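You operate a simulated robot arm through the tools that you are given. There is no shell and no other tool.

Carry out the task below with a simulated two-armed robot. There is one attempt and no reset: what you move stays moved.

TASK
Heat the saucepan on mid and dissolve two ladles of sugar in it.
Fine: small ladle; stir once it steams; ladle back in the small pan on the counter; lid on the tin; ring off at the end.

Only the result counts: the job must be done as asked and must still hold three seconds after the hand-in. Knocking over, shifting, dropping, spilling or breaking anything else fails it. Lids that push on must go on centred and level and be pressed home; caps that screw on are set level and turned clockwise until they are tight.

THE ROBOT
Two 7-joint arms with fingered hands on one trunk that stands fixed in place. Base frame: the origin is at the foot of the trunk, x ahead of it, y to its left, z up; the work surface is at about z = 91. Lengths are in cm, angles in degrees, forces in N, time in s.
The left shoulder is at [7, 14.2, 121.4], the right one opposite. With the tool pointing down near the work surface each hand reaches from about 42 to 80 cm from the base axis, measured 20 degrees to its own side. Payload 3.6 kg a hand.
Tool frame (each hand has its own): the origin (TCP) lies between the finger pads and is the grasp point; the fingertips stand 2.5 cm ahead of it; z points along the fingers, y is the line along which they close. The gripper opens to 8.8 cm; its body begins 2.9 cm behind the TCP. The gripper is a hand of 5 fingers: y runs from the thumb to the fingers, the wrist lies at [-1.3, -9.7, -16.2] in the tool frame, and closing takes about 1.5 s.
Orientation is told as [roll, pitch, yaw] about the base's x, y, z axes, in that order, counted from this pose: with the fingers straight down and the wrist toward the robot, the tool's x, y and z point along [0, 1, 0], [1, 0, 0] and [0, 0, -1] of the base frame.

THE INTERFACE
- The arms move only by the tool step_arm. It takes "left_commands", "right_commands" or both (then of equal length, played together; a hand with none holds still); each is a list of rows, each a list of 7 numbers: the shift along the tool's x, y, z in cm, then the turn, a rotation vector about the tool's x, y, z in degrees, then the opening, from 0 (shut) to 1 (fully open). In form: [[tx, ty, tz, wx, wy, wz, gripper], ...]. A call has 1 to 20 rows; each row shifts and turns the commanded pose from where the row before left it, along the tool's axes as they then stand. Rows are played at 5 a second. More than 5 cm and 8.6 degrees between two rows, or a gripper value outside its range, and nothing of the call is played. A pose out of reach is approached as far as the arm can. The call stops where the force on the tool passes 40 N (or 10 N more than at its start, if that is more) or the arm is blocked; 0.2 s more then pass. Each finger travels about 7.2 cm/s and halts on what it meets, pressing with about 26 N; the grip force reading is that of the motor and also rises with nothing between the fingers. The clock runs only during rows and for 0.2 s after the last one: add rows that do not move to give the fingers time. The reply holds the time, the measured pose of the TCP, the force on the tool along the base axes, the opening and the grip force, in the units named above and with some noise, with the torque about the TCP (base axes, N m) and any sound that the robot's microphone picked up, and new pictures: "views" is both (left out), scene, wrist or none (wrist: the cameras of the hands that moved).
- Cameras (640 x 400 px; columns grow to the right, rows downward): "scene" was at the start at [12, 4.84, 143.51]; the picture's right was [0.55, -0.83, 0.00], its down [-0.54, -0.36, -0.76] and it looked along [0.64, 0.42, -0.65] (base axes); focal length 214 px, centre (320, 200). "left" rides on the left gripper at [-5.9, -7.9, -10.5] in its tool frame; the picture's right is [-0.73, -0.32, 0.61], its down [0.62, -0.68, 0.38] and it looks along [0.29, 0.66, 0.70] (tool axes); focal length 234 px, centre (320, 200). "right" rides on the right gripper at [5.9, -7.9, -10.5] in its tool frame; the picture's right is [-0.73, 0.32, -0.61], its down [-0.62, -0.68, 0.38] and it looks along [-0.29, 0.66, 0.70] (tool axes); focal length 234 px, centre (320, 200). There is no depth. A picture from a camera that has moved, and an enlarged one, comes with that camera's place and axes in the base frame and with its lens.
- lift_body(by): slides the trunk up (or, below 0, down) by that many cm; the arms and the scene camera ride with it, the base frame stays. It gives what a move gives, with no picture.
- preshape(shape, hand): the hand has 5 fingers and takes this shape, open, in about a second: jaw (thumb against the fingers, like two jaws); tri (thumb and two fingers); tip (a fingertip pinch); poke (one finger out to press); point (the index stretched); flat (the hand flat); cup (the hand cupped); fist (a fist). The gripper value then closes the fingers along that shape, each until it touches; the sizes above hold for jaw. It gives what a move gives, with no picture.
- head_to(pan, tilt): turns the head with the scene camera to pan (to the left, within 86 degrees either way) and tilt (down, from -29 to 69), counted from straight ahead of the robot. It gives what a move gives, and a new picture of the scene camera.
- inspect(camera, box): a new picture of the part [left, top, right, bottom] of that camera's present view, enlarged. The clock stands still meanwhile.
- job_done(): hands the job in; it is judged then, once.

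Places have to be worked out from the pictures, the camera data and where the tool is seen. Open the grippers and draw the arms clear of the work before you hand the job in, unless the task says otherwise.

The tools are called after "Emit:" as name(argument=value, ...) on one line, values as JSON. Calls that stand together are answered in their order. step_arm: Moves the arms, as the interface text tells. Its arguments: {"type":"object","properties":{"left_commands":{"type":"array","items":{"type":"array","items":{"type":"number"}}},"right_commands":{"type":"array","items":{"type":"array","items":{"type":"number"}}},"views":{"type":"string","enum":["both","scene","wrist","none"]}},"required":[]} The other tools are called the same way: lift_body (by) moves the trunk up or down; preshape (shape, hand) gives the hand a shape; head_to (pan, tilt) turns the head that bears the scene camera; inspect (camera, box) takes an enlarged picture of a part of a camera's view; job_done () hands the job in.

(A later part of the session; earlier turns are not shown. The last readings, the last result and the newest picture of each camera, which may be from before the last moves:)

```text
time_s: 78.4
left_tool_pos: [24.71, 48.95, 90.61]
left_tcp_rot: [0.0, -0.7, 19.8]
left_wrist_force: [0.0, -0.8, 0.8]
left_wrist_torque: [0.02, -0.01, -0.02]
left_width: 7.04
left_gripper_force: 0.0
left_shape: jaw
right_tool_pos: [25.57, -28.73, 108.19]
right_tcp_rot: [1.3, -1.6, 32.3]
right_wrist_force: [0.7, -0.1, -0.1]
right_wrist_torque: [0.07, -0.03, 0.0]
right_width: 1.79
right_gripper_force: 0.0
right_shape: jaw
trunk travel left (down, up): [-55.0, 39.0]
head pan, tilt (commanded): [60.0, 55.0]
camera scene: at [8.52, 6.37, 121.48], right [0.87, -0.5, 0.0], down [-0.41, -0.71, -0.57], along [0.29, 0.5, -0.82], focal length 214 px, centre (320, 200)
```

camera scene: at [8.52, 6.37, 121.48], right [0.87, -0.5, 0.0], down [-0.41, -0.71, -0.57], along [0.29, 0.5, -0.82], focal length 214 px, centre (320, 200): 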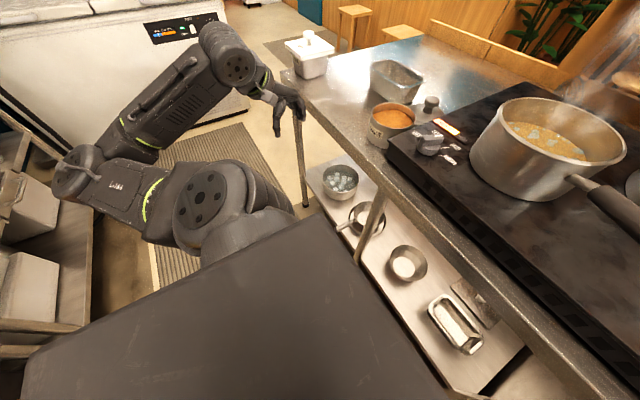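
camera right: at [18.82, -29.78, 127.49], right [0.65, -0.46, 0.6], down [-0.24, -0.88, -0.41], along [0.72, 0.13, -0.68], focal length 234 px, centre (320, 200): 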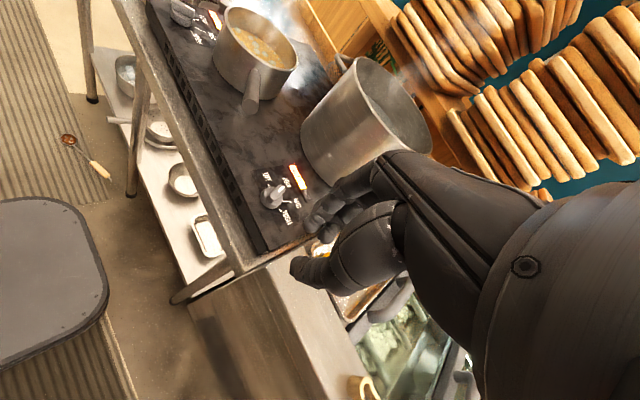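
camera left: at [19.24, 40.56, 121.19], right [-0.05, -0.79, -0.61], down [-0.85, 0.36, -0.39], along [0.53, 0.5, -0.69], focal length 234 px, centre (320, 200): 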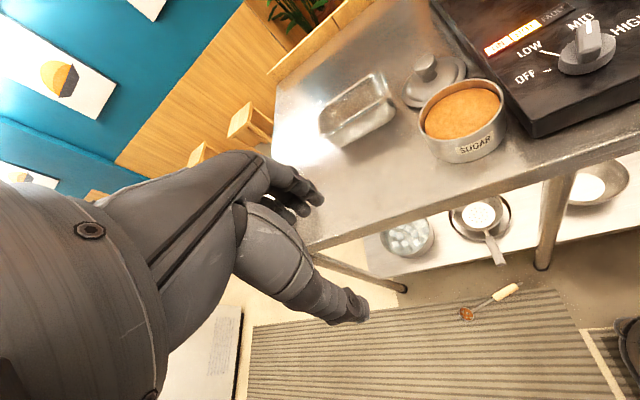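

All readings normal. I continue lowering by 45 cm.

Emit:
lift_body(by=-45)

Emit:
head_to(pan=50, tilt=50)

Emit:
inspect(camera="left", box=[0, 0, 640, 400])

```text
refused: -45 is not a number from -40 to 40
```

```text
time_s: 79.1
left_tool_pos: [24.78, 48.82, 90.68]
left_tcp_rot: [-0.2, -0.5, 19.9]
left_wrist_force: [-0.2, -0.3, 0.1]
left_wrist_torque: [0.01, -0.03, 0.02]
left_width: 7.03
left_gripper_force: 0.1
left_shape: jaw
right_tool_pos: [25.48, -28.79, 108.04]
right_tcp_rot: [1.1, -1.6, 32.4]
right_wrist_force: [-0.4, -0.3, -0.4]
right_wrist_torque: [-0.03, 0.0, 0.01]
right_width: 1.79
right_gripper_force: 0.1
right_shape: jaw
trunk travel left (down, up): [-55.0, 39.0]
head pan, tilt (commanded): [50.0, 50.0]
camera scene: at [9.85, 6.03, 122.13], right [0.77, -0.64, 0.0], down [-0.49, -0.59, -0.64], along [0.41, 0.49, -0.77], focal length 214 px, centre (320, 200)
```

scene: 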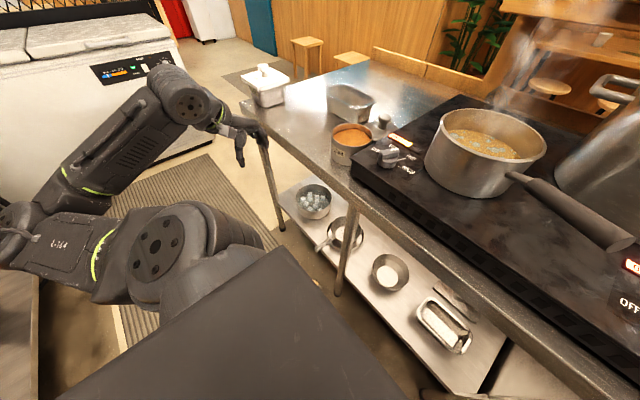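

```text
1.00 times, centred on (320, 200) of left (not enlarged: the box is as wide or as high as the picture)
camera zoom: at [19.28, 40.53, 101.21], right [-0.05, -0.79, -0.61], down [-0.85, 0.36, -0.39], along [0.53, 0.5, -0.69], focal length 234 px, centre (320, 200)
```

zoom: 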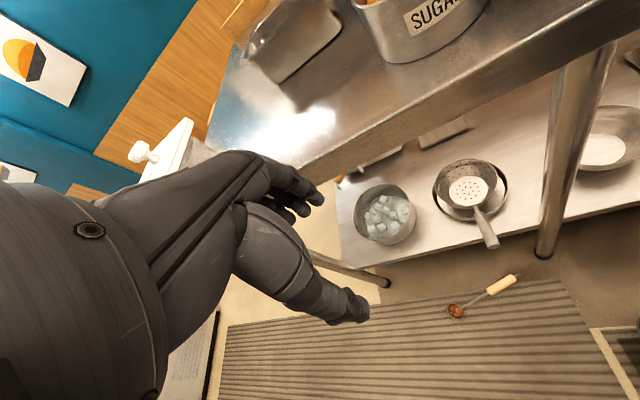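

The limit is 40 cm per call. The left fingers clear the counter edge by about 4 cm, so I lower by 40.

Emit:
lift_body(by=-40)

Emit:
inspect(camera="left", box=[0, 0, 640, 400])

Emit:
inspect(camera="left", box=[340, 180, 580, 400])

```text
time_s: 82.9
left_tool_pos: [24.74, 48.78, 50.65]
left_tcp_rot: [-0.1, -0.6, 19.9]
left_wrist_force: [0.3, -0.7, -0.1]
left_wrist_torque: [0.0, 0.0, 0.0]
left_width: 7.01
left_gripper_force: 0.3
left_shape: jaw
right_tool_pos: [25.55, -28.81, 68.11]
right_tcp_rot: [1.2, -1.6, 32.3]
right_wrist_force: [0.8, -0.1, 0.3]
right_wrist_torque: [0.02, 0.01, 0.0]
right_width: 1.78
right_gripper_force: 0.0
right_shape: jaw
trunk travel left (down, up): [-15.0, 79.0]
head pan, tilt (commanded): [50.0, 50.0]
```

```text
1.00 times, centred on (320, 200) of left (not enlarged: the box is as wide or as high as the picture)
camera zoom: at [19.28, 40.53, 61.22], right [-0.05, -0.79, -0.61], down [-0.85, 0.36, -0.39], along [0.53, 0.5, -0.69], focal length 234 px, centre (320, 200)
```

zoom: 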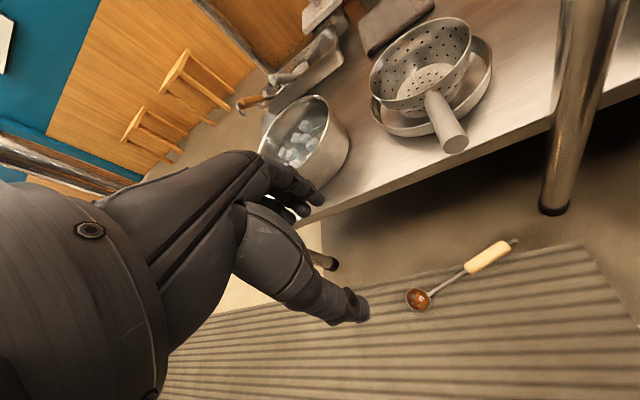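

```text
1.82 times, centred on (460, 290) of left
camera zoom: at [19.28, 40.53, 61.22], right [-0.05, -0.79, -0.61], down [-0.85, 0.36, -0.39], along [0.53, 0.5, -0.69], focal length 426 px, centre (66, 36)
```

zoom: 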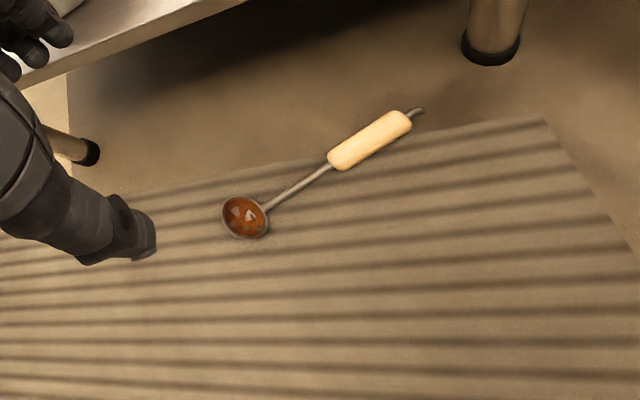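

The ladle's wooden grip lies from about [31.7, 45.3] to [34.4, 37.9] on the floor. I descend in front of the counter and then move over it at low height.

Emit:
step_arm(left_commands=[[0, 0, 4.45, 0, 0, 0, 1], [0, 0, 4.45, 0, 0, 0, 1], [0, 0, 4.45, 0, 0, 0, 1], [0, 0, 4.45, 0, 0, 0, 1], [0, 0, 4.45, 0, 0, 0, 1], [0, 0, 4.45, 0, 0, 0, 1], [0, 0, 4.45, 0, 0, 0, 1], [0, 0, 4.45, 0, 0, 0, 1], [-3.24, 1.8, 0, 0, 0, 0, 1], [-3.24, 1.8, 0, 0, 0, 0, 1], [-3.24, 1.8, 0, 0, 0, 0, 1], [0, 0, 0, 0, 0, 0, 1]], views="both")

Emit:
inspect(camera="left", box=[260, 160, 460, 340])

```text
time_s: 85.5
left_tool_pos: [33.81, 41.59, 15.02]
left_tcp_rot: [-0.1, -0.6, 19.9]
left_wrist_force: [-0.3, -0.3, 0.2]
left_wrist_torque: [0.01, -0.02, 0.01]
left_width: 8.79
left_gripper_force: 0.2
left_shape: jaw
right_tool_pos: [25.51, -28.79, 68.14]
right_tcp_rot: [1.2, -1.6, 32.3]
right_wrist_force: [0.7, 0.1, -0.1]
right_wrist_torque: [0.05, 0.01, -0.01]
right_width: 1.76
right_gripper_force: 0.0
right_shape: jaw
trunk travel left (down, up): [-15.0, 79.0]
head pan, tilt (commanded): [50.0, 50.0]
camera scene: at [9.86, 6.03, 82.13], right [0.77, -0.64, 0.0], down [-0.49, -0.59, -0.64], along [0.41, 0.49, -0.77], focal length 214 px, centre (320, 200)
camera left: at [28.22, 33.25, 25.71], right [-0.05, -0.79, -0.61], down [-0.85, 0.36, -0.39], along [0.53, 0.5, -0.69], focal length 234 px, centre (320, 200)
```

scene: 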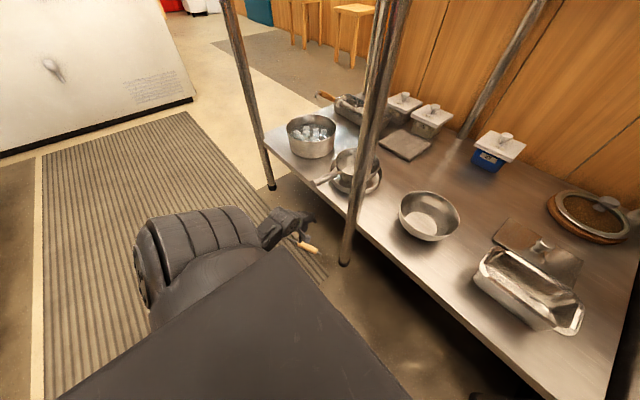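
left: 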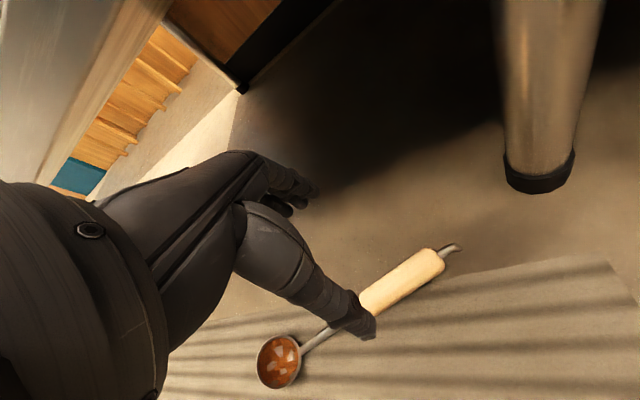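

```text
2.22 times, centred on (360, 250) of left
camera zoom: at [28.22, 33.25, 25.71], right [-0.05, -0.79, -0.61], down [-0.85, 0.36, -0.39], along [0.53, 0.5, -0.69], focal length 520 px, centre (231, 89)
```

zoom: 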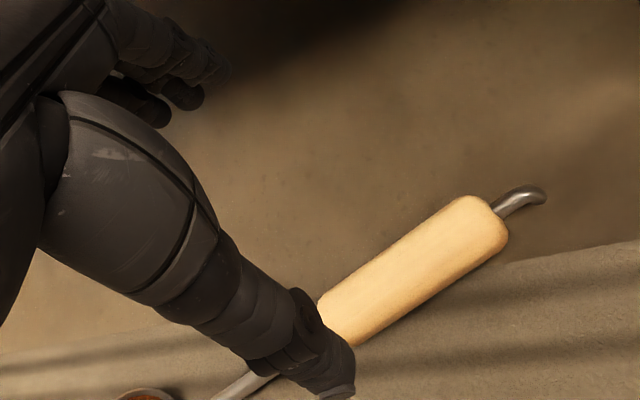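

Grip line refined: wood mid-point about [33.05, 41.65]. I shift 0.7 cm toward the robot and descend to just above the mat.

Emit:
step_arm(left_commands=[[0, -0.7, 2, 0, 0, 0, 1], [0, 0, 3.2, 0, 0, 0, 1], [0, 0, 3.2, 0, 0, 0, 1], [0, 0, 2, 0, 0, 0, 1], [0, 0, 1, 0, 0, 0, 1], [0, 0, 0, 0, 0, 0, 1]], views="wrist")

Emit:
inspect(camera="left", box=[220, 140, 440, 340])

Emit:
inspect(camera="scene", box=[240, 180, 360, 270])

```text
time_s: 86.9
left_tool_pos: [33.08, 41.25, 3.54]
left_tcp_rot: [-0.1, -0.5, 20.0]
left_wrist_force: [0.1, -0.1, 0.1]
left_wrist_torque: [-0.03, -0.06, -0.01]
left_width: 8.75
left_gripper_force: 0.1
left_shape: jaw
right_tool_pos: [25.58, -28.88, 68.13]
right_tcp_rot: [1.2, -1.6, 32.3]
right_wrist_force: [0.5, 0.8, 0.5]
right_wrist_torque: [-0.01, 0.02, 0.01]
right_width: 1.76
right_gripper_force: 0.1
right_shape: jaw
trunk travel left (down, up): [-15.0, 79.0]
head pan, tilt (commanded): [50.0, 50.0]
camera left: at [27.56, 33.07, 14.21], right [-0.05, -0.79, -0.61], down [-0.85, 0.36, -0.39], along [0.53, 0.5, -0.69], focal length 234 px, centre (320, 200)
```

left: 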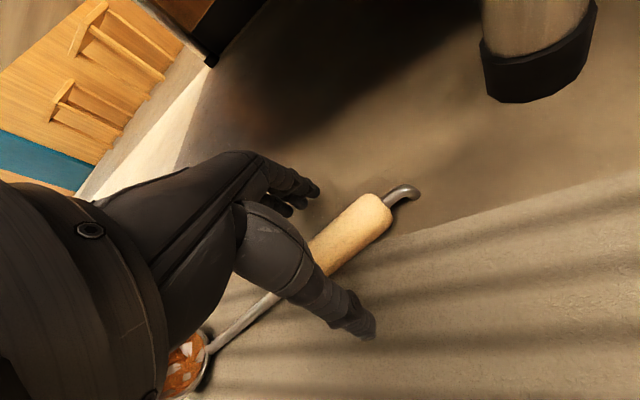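

```text
2.00 times, centred on (330, 240) of left
camera zoom: at [27.56, 33.07, 14.21], right [-0.05, -0.79, -0.61], down [-0.85, 0.36, -0.39], along [0.53, 0.5, -0.69], focal length 468 px, centre (300, 120)
```

zoom: 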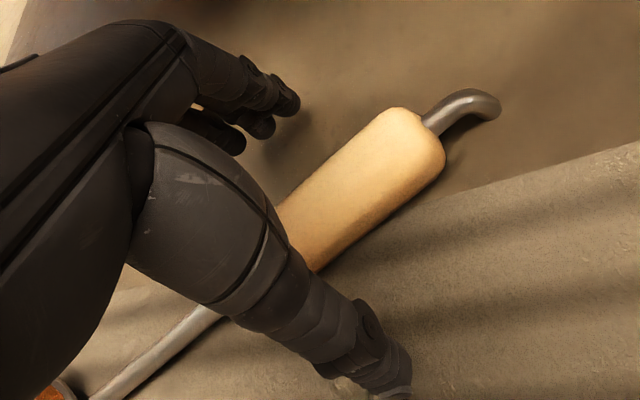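

```text
4.44 times, centred on (300, 225) of scene
camera zoom: at [9.86, 6.03, 82.13], right [0.77, -0.64, 0.0], down [-0.49, -0.59, -0.64], along [0.41, 0.49, -0.77], focal length 953 px, centre (409, 89)
```

zoom: 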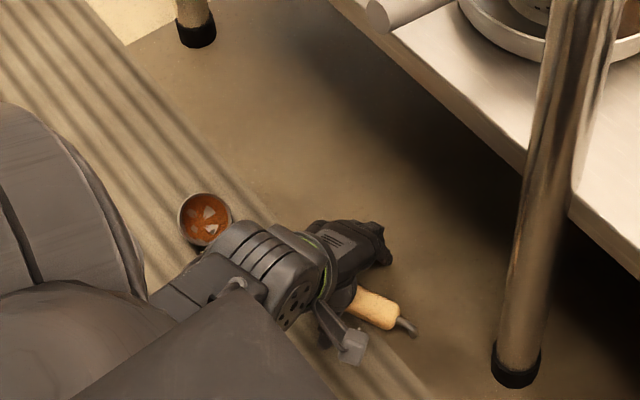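

The wood is centred between thumb and fingers. I go 0.5 cm lower and close.

Emit:
step_arm(left_commands=[[0, 0, 0.5, 0, 0, 0, 1], [0, 0, 0, 0, 0, 0, 0.7], [0, 0, 0, 0, 0, 0, 0.4], [0, 0, 0, 0, 0, 0, 0.2], [0, 0, 0, 0, 0, 0, 0], [0, 0, 0, 0, 0, 0, 0], [0, 0, 0, 0, 0, 0, 0], [0, 0, 0, 0, 0, 0, 0]], views="wrist")

Emit:
inspect(camera="left", box=[220, 140, 440, 340])

```text
time_s: 88.7
left_tool_pos: [33.05, 41.23, 3.21]
left_tcp_rot: [-0.1, -0.5, 19.9]
left_wrist_force: [0.0, 0.3, 0.4]
left_wrist_torque: [0.01, 0.04, -0.03]
left_width: 2.0
left_gripper_force: 25.6
left_shape: jaw
right_tool_pos: [25.52, -28.73, 68.12]
right_tcp_rot: [1.2, -1.5, 32.4]
right_wrist_force: [0.0, -0.6, -0.8]
right_wrist_torque: [-0.04, 0.03, 0.03]
right_width: 1.78
right_gripper_force: 0.0
right_shape: jaw
trunk travel left (down, up): [-15.0, 79.0]
head pan, tilt (commanded): [50.0, 50.0]
camera left: at [27.52, 33.05, 13.78], right [-0.05, -0.79, -0.61], down [-0.85, 0.36, -0.39], along [0.53, 0.5, -0.69], focal length 234 px, centre (320, 200)
```

left: 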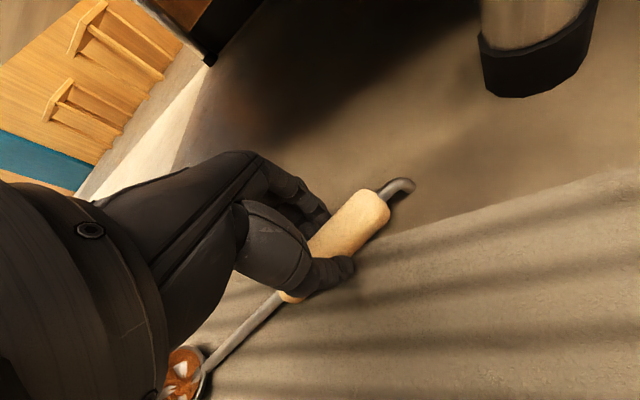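

```text
2.00 times, centred on (330, 240) of left
camera zoom: at [27.52, 33.05, 13.78], right [-0.05, -0.79, -0.61], down [-0.85, 0.36, -0.39], along [0.53, 0.5, -0.69], focal length 468 px, centre (300, 120)
```

zoom: 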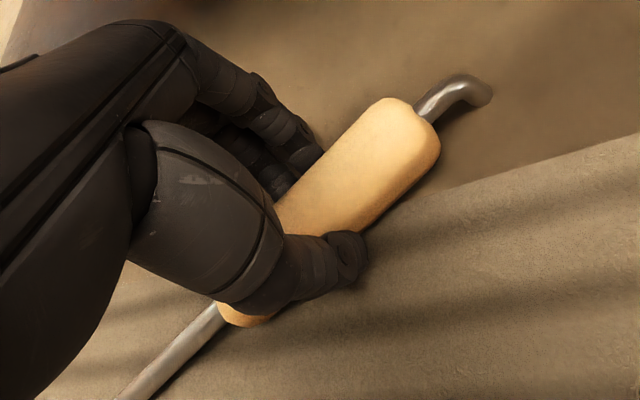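

Gripped at 2.0 cm. I lift it a few centimetres to see whether it holds steadily.

Emit:
step_arm(left_commands=[[0, 0, -1, 0, 0, 0, 0], [0, 0, -2, 0, 0, 0, 0], [0, 0, -2.5, 0, 0, 0, 0], [0, 0, -2.5, 0, 0, 0, 0], [0, 0, 0, 0, 0, 0, 0]], views="wrist")

Emit:
inspect(camera="left", box=[140, 140, 440, 400])

Emit:
inspect(camera="scene", box=[240, 160, 360, 270])

```text
time_s: 89.9
left_tool_pos: [32.97, 41.36, 11.31]
left_tcp_rot: [-0.1, -0.5, 20.0]
left_wrist_force: [-0.3, -0.1, -0.4]
left_wrist_torque: [-0.07, -0.02, 0.01]
left_width: 2.0
left_gripper_force: 25.5
left_shape: jaw
right_tool_pos: [25.5, -28.77, 68.05]
right_tcp_rot: [1.2, -1.5, 32.2]
right_wrist_force: [0.4, 0.3, 0.3]
right_wrist_torque: [0.02, 0.03, -0.02]
right_width: 1.78
right_gripper_force: 0.0
right_shape: jaw
trunk travel left (down, up): [-15.0, 79.0]
head pan, tilt (commanded): [50.0, 50.0]
camera left: at [27.45, 33.11, 21.84], right [-0.05, -0.79, -0.61], down [-0.85, 0.35, -0.39], along [0.53, 0.5, -0.69], focal length 234 px, centre (320, 200)
```

left: 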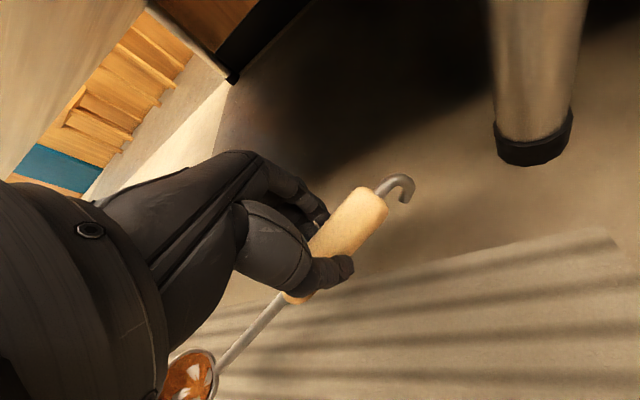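

```text
1.54 times, centred on (290, 270) of left
camera zoom: at [27.45, 33.11, 21.84], right [-0.05, -0.79, -0.61], down [-0.85, 0.35, -0.39], along [0.53, 0.5, -0.69], focal length 360 px, centre (366, 92)
```

zoom: 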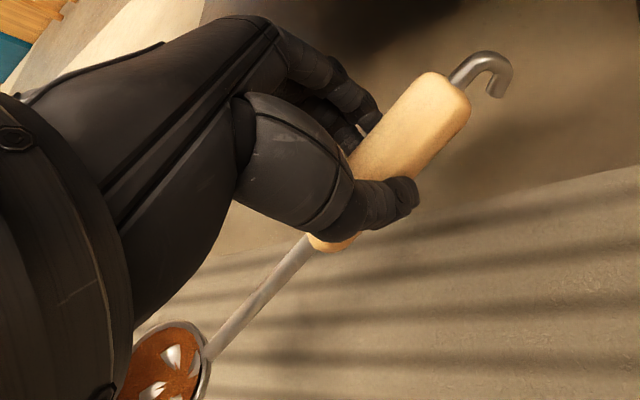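

```text
3.64 times, centred on (300, 215) of scene
camera zoom: at [9.86, 6.03, 82.13], right [0.77, -0.64, 0.0], down [-0.49, -0.59, -0.64], along [0.41, 0.49, -0.77], focal length 780 px, centre (393, 146)
```

zoom: 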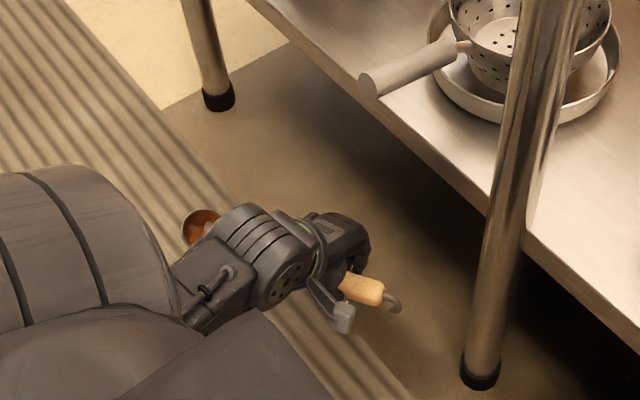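

The ladle is held steadily at mid-grip (2.0 cm). I draw it back from under the counter edge and raise the arm.

Emit:
step_arm(left_commands=[[2.4, -2.8, -0.5, 0, 0, 0, 0], [2.4, -2.8, -0.5, 0, 0, 0, 0], [0.6, -2, -1.5, 0, 0, 0, 0], [0, 0, -3.3, 0, 0, 0, 0], [0, 0, -3.3, 0, 0, 0, 0], [0, 0, -3.3, 0, 0, 0, 0], [0, 0, -3.3, 0, 0, 0, 0], [0, 0, -3.3, 0, 0, 0, 0], [0, 0, -3.3, 0, 0, 0, 0], [0, 0, -3.3, 0, 0, 0, 0], [0, 0, -3.3, 0, 0, 0, 0], [0, 0, -3.3, 0, 0, 0, 0], [0, 0, -3.3, 0, 0, 0, 0], [0, 0, 0, 0, 0, 0, 0]], views="both")

```text
time_s: 92.9
left_tool_pos: [24.42, 46.05, 45.8]
left_tcp_rot: [-0.2, -0.6, 19.9]
left_wrist_force: [0.2, 0.2, -1.5]
left_wrist_torque: [-0.05, -0.03, 0.01]
left_width: 2.03
left_gripper_force: 26.1
left_shape: jaw
left hand out of reach, approached as far as the arm can: row 10, 11, 12
right_tool_pos: [25.56, -28.83, 68.14]
right_tcp_rot: [1.2, -1.7, 32.3]
right_wrist_force: [-0.1, -0.1, 0.6]
right_wrist_torque: [0.02, -0.04, 0.0]
right_width: 1.78
right_gripper_force: 0.0
right_shape: jaw
trunk travel left (down, up): [-15.0, 79.0]
head pan, tilt (commanded): [50.0, 50.0]
camera scene: at [9.86, 6.03, 82.13], right [0.77, -0.64, 0.0], down [-0.49, -0.59, -0.64], along [0.41, 0.49, -0.77], focal length 214 px, centre (320, 200)
camera left: at [18.92, 37.78, 56.45], right [-0.05, -0.79, -0.61], down [-0.85, 0.36, -0.39], along [0.53, 0.5, -0.69], focal length 234 px, centre (320, 200)
```

scene: 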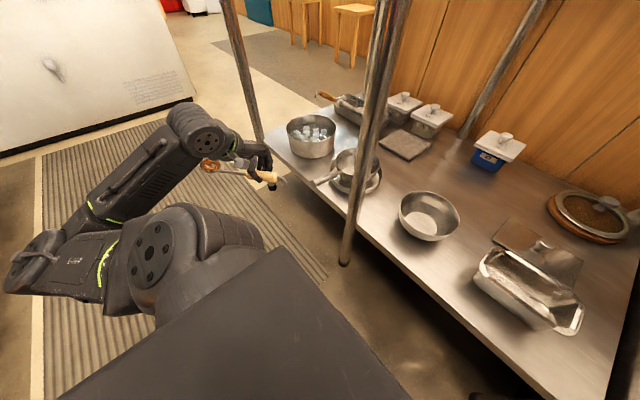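
left: 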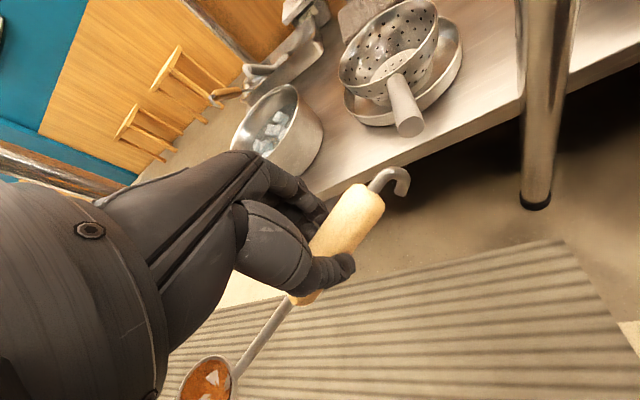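

Held firmly. I raise the trunk back up (40 + 20 cm).

Emit:
lift_body(by=40)

Emit:
lift_body(by=20)

Emit:
head_to(pan=42, tilt=42)

Emit:
inspect(camera="left", box=[100, 130, 440, 400])

```text
time_s: 96.8
left_tool_pos: [24.39, 46.05, 85.93]
left_tcp_rot: [-0.2, -0.6, 19.9]
left_wrist_force: [0.5, -0.5, -0.8]
left_wrist_torque: [-0.03, -0.03, -0.01]
left_width: 2.03
left_gripper_force: 26.3
left_shape: jaw
right_tool_pos: [25.59, -28.86, 108.14]
right_tcp_rot: [1.2, -1.6, 32.3]
right_wrist_force: [-1.1, 0.3, 0.1]
right_wrist_torque: [0.02, -0.01, 0.01]
right_width: 1.78
right_gripper_force: 0.0
right_shape: jaw
trunk travel left (down, up): [-55.0, 39.0]
head pan, tilt (commanded): [50.0, 50.0]
```

```text
time_s: 98.9
left_tool_pos: [24.44, 45.95, 105.87]
left_tcp_rot: [-0.2, -0.6, 19.9]
left_wrist_force: [0.6, -0.2, -0.9]
left_wrist_torque: [-0.03, -0.07, 0.03]
left_width: 2.04
left_gripper_force: 26.5
left_shape: jaw
right_tool_pos: [25.51, -28.78, 128.03]
right_tcp_rot: [1.2, -1.6, 32.3]
right_wrist_force: [-0.4, 0.0, -0.5]
right_wrist_torque: [0.01, 0.04, 0.0]
right_width: 1.8
right_gripper_force: 0.0
right_shape: jaw
trunk travel left (down, up): [-75.0, 19.0]
head pan, tilt (commanded): [50.0, 50.0]
```

```text
time_s: 99.6
left_tool_pos: [24.49, 46.02, 105.78]
left_tcp_rot: [-0.2, -0.6, 19.9]
left_wrist_force: [-0.6, 0.0, -0.8]
left_wrist_torque: [-0.04, -0.04, 0.03]
left_width: 2.04
left_gripper_force: 25.8
left_shape: jaw
right_tool_pos: [25.4, -28.74, 128.17]
right_tcp_rot: [1.2, -1.6, 32.2]
right_wrist_force: [0.5, 0.5, -0.2]
right_wrist_torque: [-0.01, 0.01, -0.01]
right_width: 1.79
right_gripper_force: 0.2
right_shape: jaw
trunk travel left (down, up): [-75.0, 19.0]
head pan, tilt (commanded): [42.0, 42.0]
camera scene: at [11.12, 5.73, 143.25], right [0.67, -0.74, 0.0], down [-0.5, -0.45, -0.74], along [0.55, 0.5, -0.67], focal length 214 px, centre (320, 200)
```

scene: 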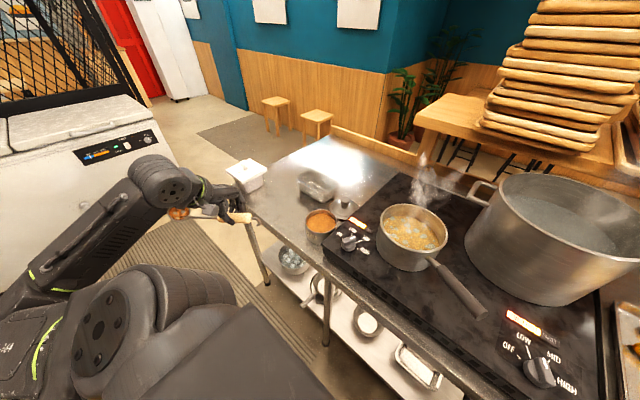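

```text
1.48 times, centred on (270, 265) of left
camera zoom: at [18.92, 37.79, 116.42], right [-0.05, -0.79, -0.61], down [-0.85, 0.36, -0.39], along [0.53, 0.5, -0.69], focal length 347 px, centre (394, 104)
```

zoom: 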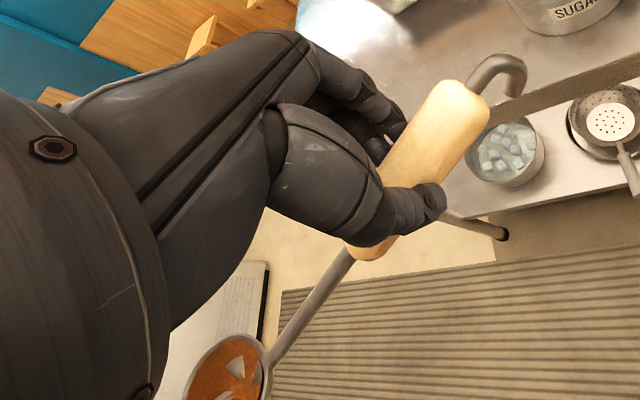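

Trunk is back up and the pan still steams. I examine how the ladle now sits in the hand.

Emit:
inspect(camera="scene", box=[150, 180, 270, 250])

Emit:
inspect(camera="left", box=[140, 300, 300, 400])

Emit:
inspect(camera="scene", box=[360, 180, 480, 280])

```text
5.33 times, centred on (210, 215) of scene
camera zoom: at [11.12, 5.73, 143.25], right [0.67, -0.74, 0.0], down [-0.5, -0.45, -0.74], along [0.55, 0.5, -0.67], focal length 1144 px, centre (907, 120)
```

zoom: 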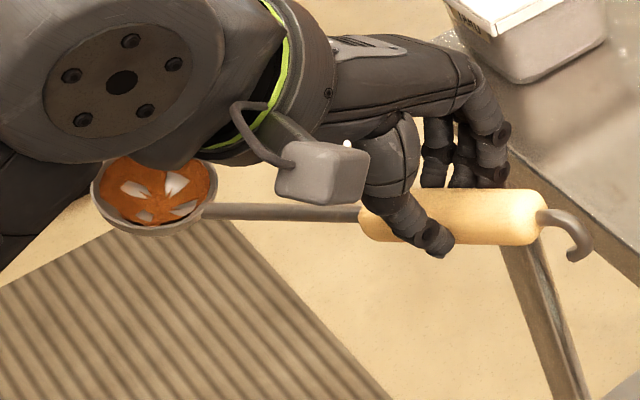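

```text
4.00 times, centred on (220, 350) of left
camera zoom: at [18.92, 37.79, 116.42], right [-0.05, -0.79, -0.61], down [-0.85, 0.36, -0.39], along [0.53, 0.5, -0.69], focal length 937 px, centre (720, -400)
```

zoom: 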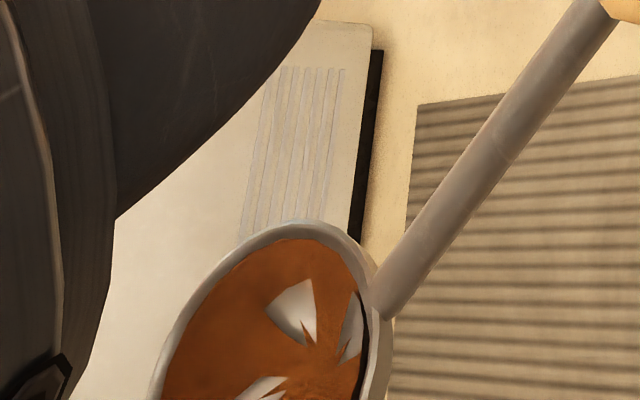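

```text
4.00 times, centred on (420, 230) of scene
camera zoom: at [11.12, 5.73, 143.25], right [0.67, -0.74, 0.0], down [-0.5, -0.45, -0.74], along [0.55, 0.5, -0.67], focal length 858 px, centre (-80, 80)
```

zoom: 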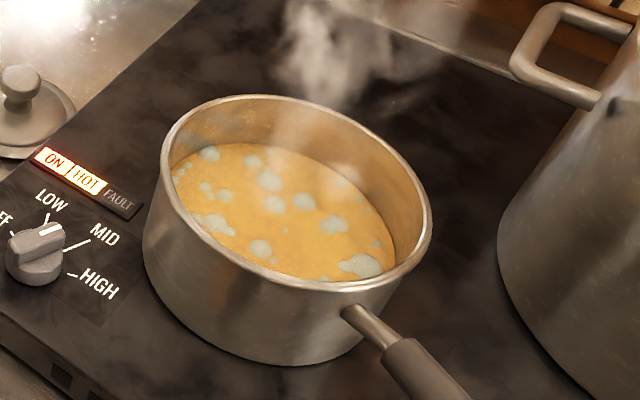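

The bowl's tilt relative to the hand is different now. I rotate the hand toward the presumed level pose (roll −45°, yaw 0°) here in front of the counter and look again.

Emit:
step_arm(left_commands=[[0, 0, 0, 1.31, -7.42, 3.16, 0], [0, 0, 0, 1.31, -7.42, 3.16, 0], [0, 0, 0, 1.31, -7.42, 3.16, 0], [0, 0, 0, 1.31, -7.42, 3.16, 0], [0, 0, 0, 1.31, -7.42, 3.16, 0], [0, 0, 0, 1.31, -7.42, 3.16, 0], [0, 0, 0, 0, 0, 0, 0]], views="both")

Emit:
inspect(camera="scene", box=[120, 160, 280, 260])

Emit:
inspect(camera="left", box=[140, 240, 380, 400])

```text
time_s: 101.2
left_tool_pos: [24.49, 46.01, 105.85]
left_tcp_rot: [-45.0, -0.6, -0.2]
left_wrist_force: [-0.3, -0.4, -1.0]
left_wrist_torque: [0.0, 0.01, 0.02]
left_width: 2.0
left_gripper_force: 26.2
left_shape: jaw
right_tool_pos: [25.48, -28.8, 128.05]
right_tcp_rot: [1.2, -1.6, 32.4]
right_wrist_force: [-0.3, -0.7, 0.3]
right_wrist_torque: [0.0, -0.02, -0.01]
right_width: 1.77
right_gripper_force: 0.1
right_shape: jaw
trunk travel left (down, up): [-75.0, 19.0]
head pan, tilt (commanded): [42.0, 42.0]
camera scene: at [11.12, 5.71, 143.25], right [0.67, -0.74, 0.0], down [-0.5, -0.45, -0.74], along [0.55, 0.5, -0.67], focal length 214 px, centre (320, 200)
camera left: at [16.47, 49.25, 117.51], right [-0.33, -0.94, 0.08], down [-0.67, 0.17, -0.72], along [0.66, -0.29, -0.69], focal length 234 px, centre (320, 200)
```

scene: 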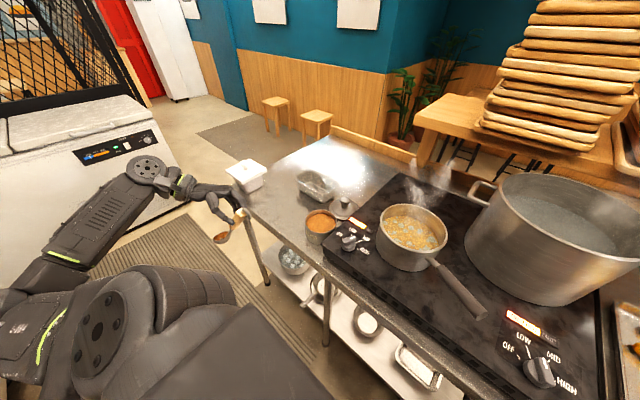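
left: 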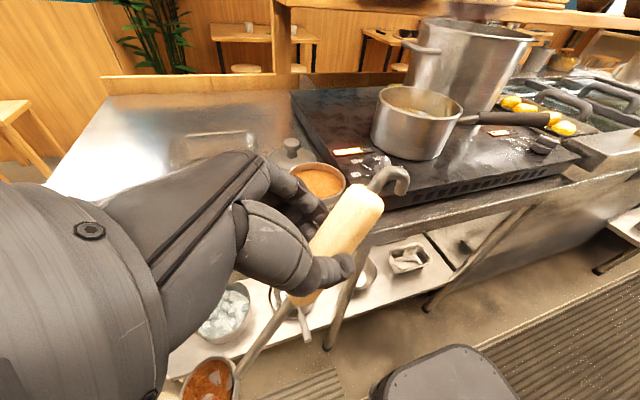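

```text
4.00 times, centred on (200, 210) of scene
camera zoom: at [11.12, 5.71, 143.25], right [0.67, -0.74, 0.0], down [-0.5, -0.45, -0.74], along [0.55, 0.5, -0.67], focal length 858 px, centre (800, 160)
```

zoom: 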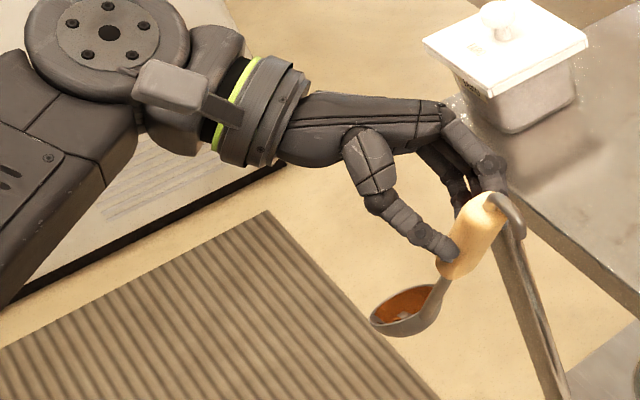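

```text
2.50 times, centred on (260, 320) of left
camera zoom: at [16.47, 49.25, 117.51], right [-0.33, -0.94, 0.08], down [-0.67, 0.17, -0.72], along [0.66, -0.29, -0.69], focal length 585 px, centre (470, -100)
```

zoom: 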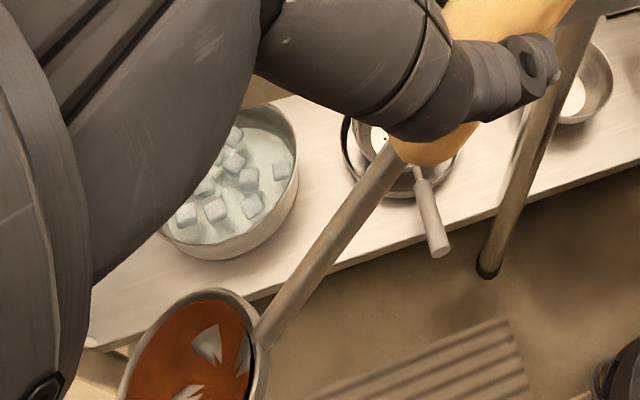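

Bowl centre is now at about (16.8, −2.5, 3.5) in the tool frame and level near roll −21°. I tilt to the scoop attitude, raise, and bring the bowl above the tin with the handle pointing right (toward −y).

Emit:
step_arm(left_commands=[[0, 0, 0, -5.26, -5.85, 2.63, 0], [0, 0, 0, -5.26, -5.85, 2.63, 0], [-2.32, 0.52, -1.49, 0, 0, 0, 0], [-2.32, 0.52, -1.49, 0, 0, 0, 0], [-2.32, 0.52, -1.49, 0, 0, 0, 0], [-0.813, 2.51, 2.135, 0, 0, 0, 0], [-0.813, 2.51, 2.135, 0, 0, 0, 0], [-0.813, 2.51, 2.135, 0, 0, 0, 0], [-0.813, 2.51, 2.135, 0, 0, 0, 0], [-0.813, 2.51, 2.135, 0, 0, 0, 0], [-0.813, 2.51, 2.135, 0, 0, 0, 0], [-0.813, 2.51, 2.135, 0, 0, 0, 0], [-0.813, 2.51, 2.135, 0, 0, 0, 0], [0, 0, 0, 0, 0, 0, 0]], views="both")

Emit:
inspect(camera="scene", box=[270, 130, 390, 250])

Emit:
inspect(camera="left", box=[160, 220, 400, 400])

```text
time_s: 104.2
left_tool_pos: [46.05, 29.89, 114.16]
left_tcp_rot: [-57.2, -11.3, 4.7]
left_wrist_force: [-0.9, 0.3, -0.1]
left_wrist_torque: [0.02, 0.0, -0.01]
left_width: 2.03
left_gripper_force: 25.8
left_shape: jaw
right_tool_pos: [25.47, -28.74, 128.14]
right_tcp_rot: [1.2, -1.6, 32.2]
right_wrist_force: [-0.6, -0.4, 0.0]
right_wrist_torque: [0.01, 0.05, -0.01]
right_width: 1.79
right_gripper_force: 0.1
right_shape: jaw
trunk travel left (down, up): [-75.0, 19.0]
head pan, tilt (commanded): [42.0, 42.0]
camera scene: at [11.06, 5.75, 143.26], right [0.67, -0.74, 0.0], down [-0.5, -0.45, -0.74], along [0.55, 0.5, -0.67], focal length 214 px, centre (320, 200)
camera left: at [35.84, 34.7, 123.26], right [-0.3, -0.93, 0.21], down [-0.52, -0.03, -0.85], along [0.8, -0.36, -0.48], focal length 234 px, centre (320, 200)
```

scene: 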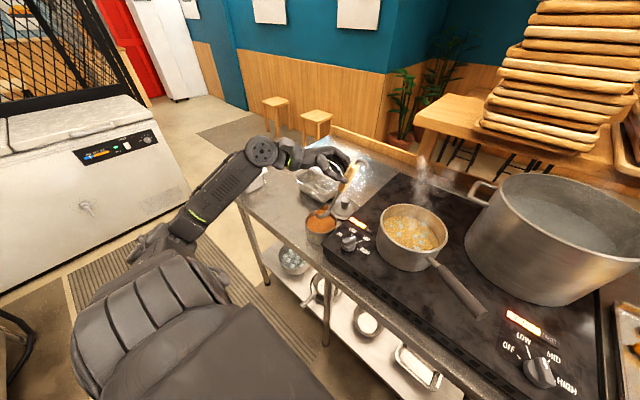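
left: 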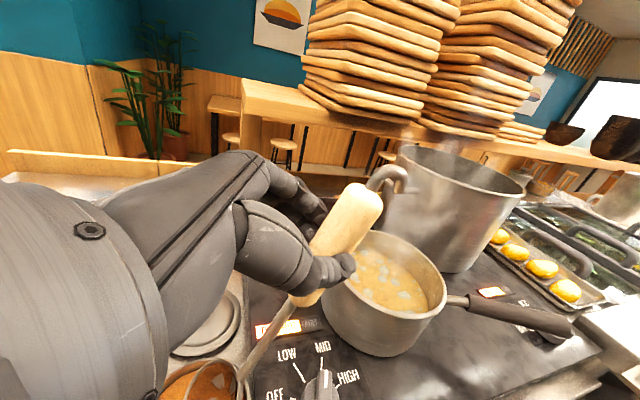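

```text
3.33 times, centred on (330, 190) of scene
camera zoom: at [11.06, 5.75, 143.26], right [0.67, -0.74, 0.0], down [-0.5, -0.45, -0.74], along [0.55, 0.5, -0.67], focal length 715 px, centre (287, 233)
```

zoom: 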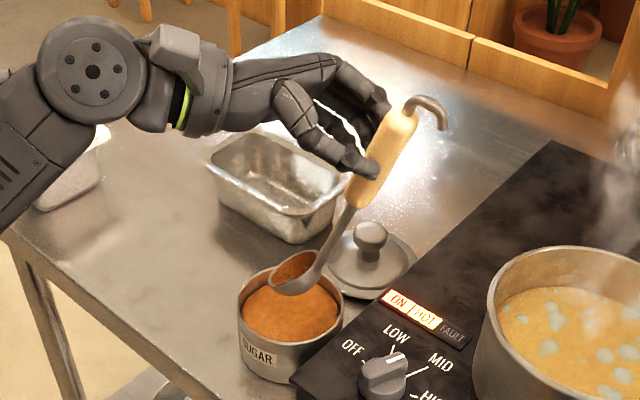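

```text
2.22 times, centred on (280, 310) of left
camera zoom: at [35.84, 34.7, 123.26], right [-0.3, -0.93, 0.21], down [-0.52, -0.03, -0.85], along [0.8, -0.36, -0.48], focal length 520 px, centre (409, -44)
```

zoom: 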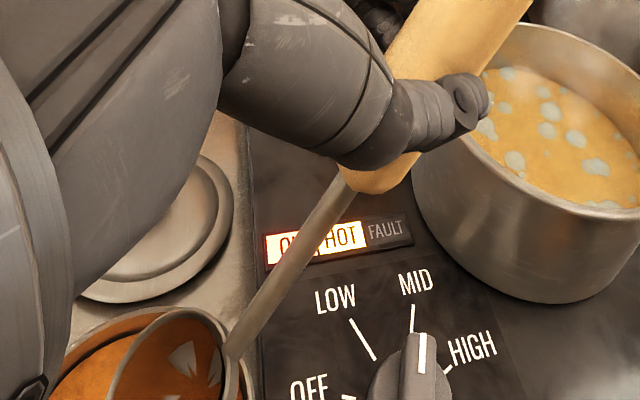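

The bowl is above the tin, tilted as wanted but leaning ~12° toward the robot. I correct that lean and lower it to just above the sugar to check.

Emit:
step_arm(left_commands=[[0.47, 1.55, 0.05, 2.75, 0.42, -4.14, 0], [0.47, 1.55, 0.05, 2.75, 0.42, -4.14, 0], [1.9, -0.03, 1.26, 0, 0, 0, 0], [1.9, -0.03, 1.26, 0, 0, 0, 0], [0, 0, 0, 0, 0, 0, 0]], views="both")

Emit:
inspect(camera="scene", box=[285, 190, 365, 250])

Emit:
inspect(camera="left", box=[120, 260, 320, 400])

```text
time_s: 105.4
left_tool_pos: [49.41, 30.64, 109.51]
left_tcp_rot: [-56.3, -1.3, 4.6]
left_wrist_force: [-0.1, -0.4, -1.5]
left_wrist_torque: [-0.02, -0.02, 0.01]
left_width: 2.01
left_gripper_force: 26.0
left_shape: jaw
right_tool_pos: [25.64, -28.74, 128.07]
right_tcp_rot: [1.1, -1.6, 32.2]
right_wrist_force: [-0.4, 0.6, -0.4]
right_wrist_torque: [-0.01, 0.0, 0.02]
right_width: 1.77
right_gripper_force: 0.1
right_shape: jaw
trunk travel left (down, up): [-75.0, 19.0]
head pan, tilt (commanded): [42.0, 42.0]
camera scene: at [11.14, 5.72, 143.25], right [0.67, -0.74, 0.0], down [-0.5, -0.45, -0.74], along [0.55, 0.5, -0.67], focal length 214 px, centre (320, 200)
camera left: at [40.85, 35.37, 120.19], right [-0.25, -0.93, 0.26], down [-0.66, -0.03, -0.75], along [0.7, -0.36, -0.61], focal length 234 px, centre (320, 200)
```

scene: 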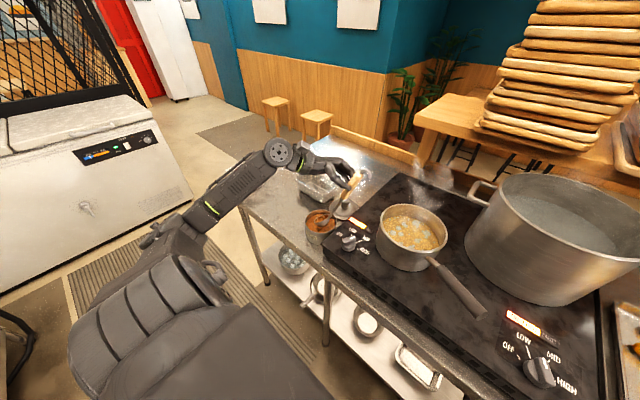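
left: 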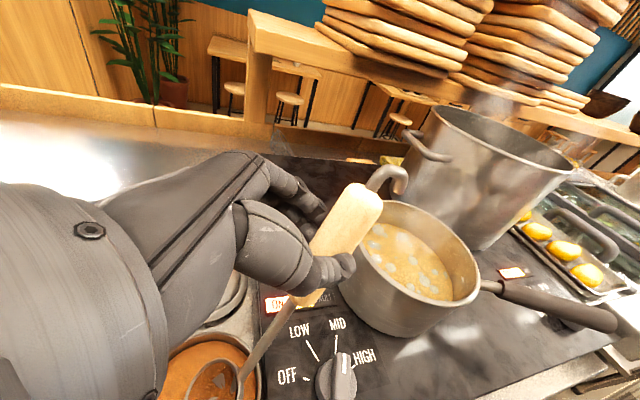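

```text
6.67 times, centred on (325, 220) of scene
camera zoom: at [11.14, 5.72, 143.25], right [0.67, -0.74, 0.0], down [-0.5, -0.45, -0.74], along [0.55, 0.5, -0.67], focal length 1430 px, centre (287, 67)
```

zoom: 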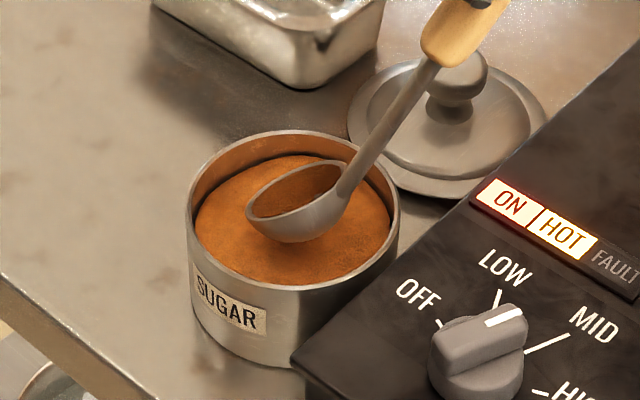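

```text
2.86 times, centred on (220, 330) of left
camera zoom: at [40.85, 35.37, 120.19], right [-0.25, -0.93, 0.26], down [-0.66, -0.03, -0.75], along [0.7, -0.36, -0.61], focal length 669 px, centre (606, -171)
```

zoom: 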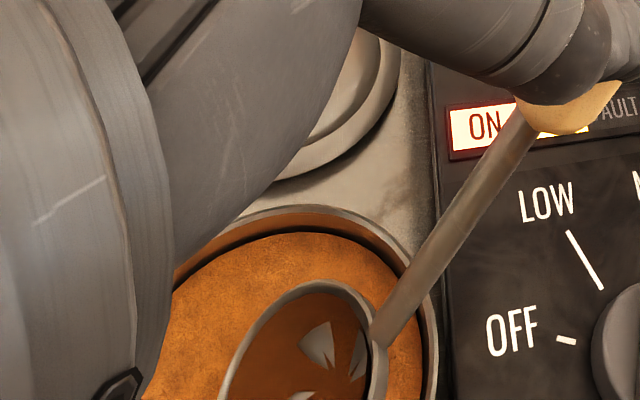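

The bowl is centred over the sugar. I tilt 8° more, plunge to about 1 cm below the surface, sweep while levelling, and lift slowly out of the tin.

Emit:
step_arm(left_commands=[[0.69, 0.17, -2.34, -1.34, -8.16, 0.41, 0], [1.17, -0.05, 0.56, 0, 0, 0, 0], [1.17, -0.05, 0.56, 0, 0, 0, 0], [1.17, -0.05, 0.56, 0, 0, 0, 0], [1.17, -0.05, 0.56, 0, 0, 0, 0], [-0.07, 0.073, 1.23, 0.923, 5.6, -0.279, 0], [-0.025, 0.066, 1.248, 0.923, 5.6, -0.279, 0], [0.015, 0.061, 1.287, 0.923, 5.6, -0.279, 0], [0.05, 0.057, 1.309, 0.923, 5.6, -0.279, 0], [0, 0, 0, 0, 0, 0, 0], [-0.662, 0.072, -0.744, 0, 0, 0, 0], [-0.662, 0.072, -0.744, 0, 0, 0, 0], [-0.662, 0.072, -0.744, 0, 0, 0, 0], [-0.662, 0.072, -0.744, 0, 0, 0, 0], [-0.662, 0.072, -0.744, 0, 0, 0, 0], [0, 0, 0, 0, 0, 0, 0]], views="both")

Emit:
inspect(camera="scene", box=[285, 190, 365, 250])

Emit:
inspect(camera="left", box=[120, 220, 360, 400])

```text
time_s: 108.8
left_tool_pos: [50.39, 28.77, 107.12]
left_tcp_rot: [-42.0, 0.8, 3.4]
left_wrist_force: [0.7, 0.4, -1.0]
left_wrist_torque: [0.0, -0.02, -0.03]
left_width: 2.01
left_gripper_force: 26.1
left_shape: jaw
right_tool_pos: [25.58, -28.76, 128.02]
right_tcp_rot: [1.2, -1.6, 32.3]
right_wrist_force: [0.0, 0.0, 0.6]
right_wrist_torque: [0.01, 0.01, -0.02]
right_width: 1.8
right_gripper_force: 0.0
right_shape: jaw
trunk travel left (down, up): [-75.0, 19.0]
head pan, tilt (commanded): [42.0, 42.0]
camera scene: at [11.14, 5.74, 143.25], right [0.67, -0.74, 0.0], down [-0.5, -0.45, -0.74], along [0.55, 0.5, -0.67], focal length 214 px, centre (320, 200)
camera left: at [42.57, 30.97, 119.15], right [-0.27, -0.96, 0.04], down [-0.7, 0.16, -0.69], along [0.66, -0.21, -0.72], focal length 234 px, centre (320, 200)
```

scene: 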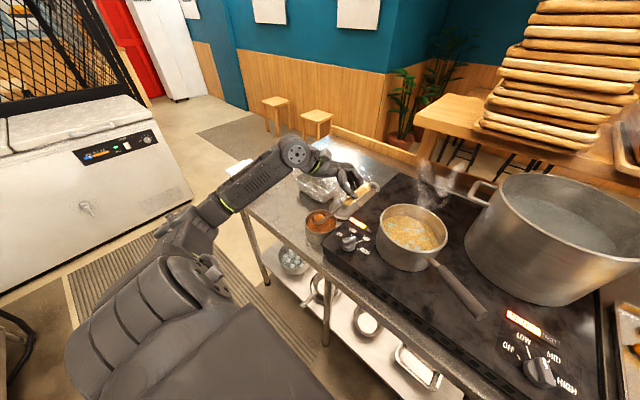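
left: 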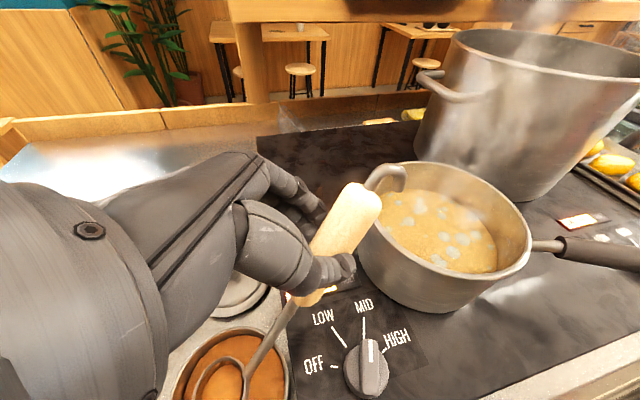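

```text
6.67 times, centred on (325, 220) of scene
camera zoom: at [11.14, 5.74, 143.25], right [0.67, -0.74, 0.0], down [-0.5, -0.45, -0.74], along [0.55, 0.5, -0.67], focal length 1430 px, centre (287, 67)
```

zoom: 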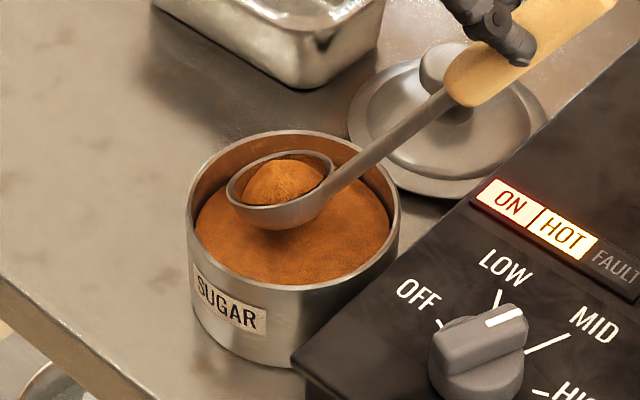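

```text
2.22 times, centred on (240, 310) of left
camera zoom: at [42.57, 30.97, 119.15], right [-0.27, -0.96, 0.04], down [-0.7, 0.16, -0.69], along [0.66, -0.21, -0.72], focal length 520 px, centre (498, -44)
```

zoom: 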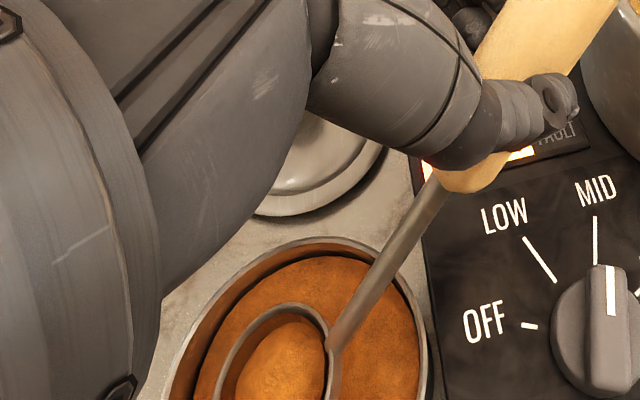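

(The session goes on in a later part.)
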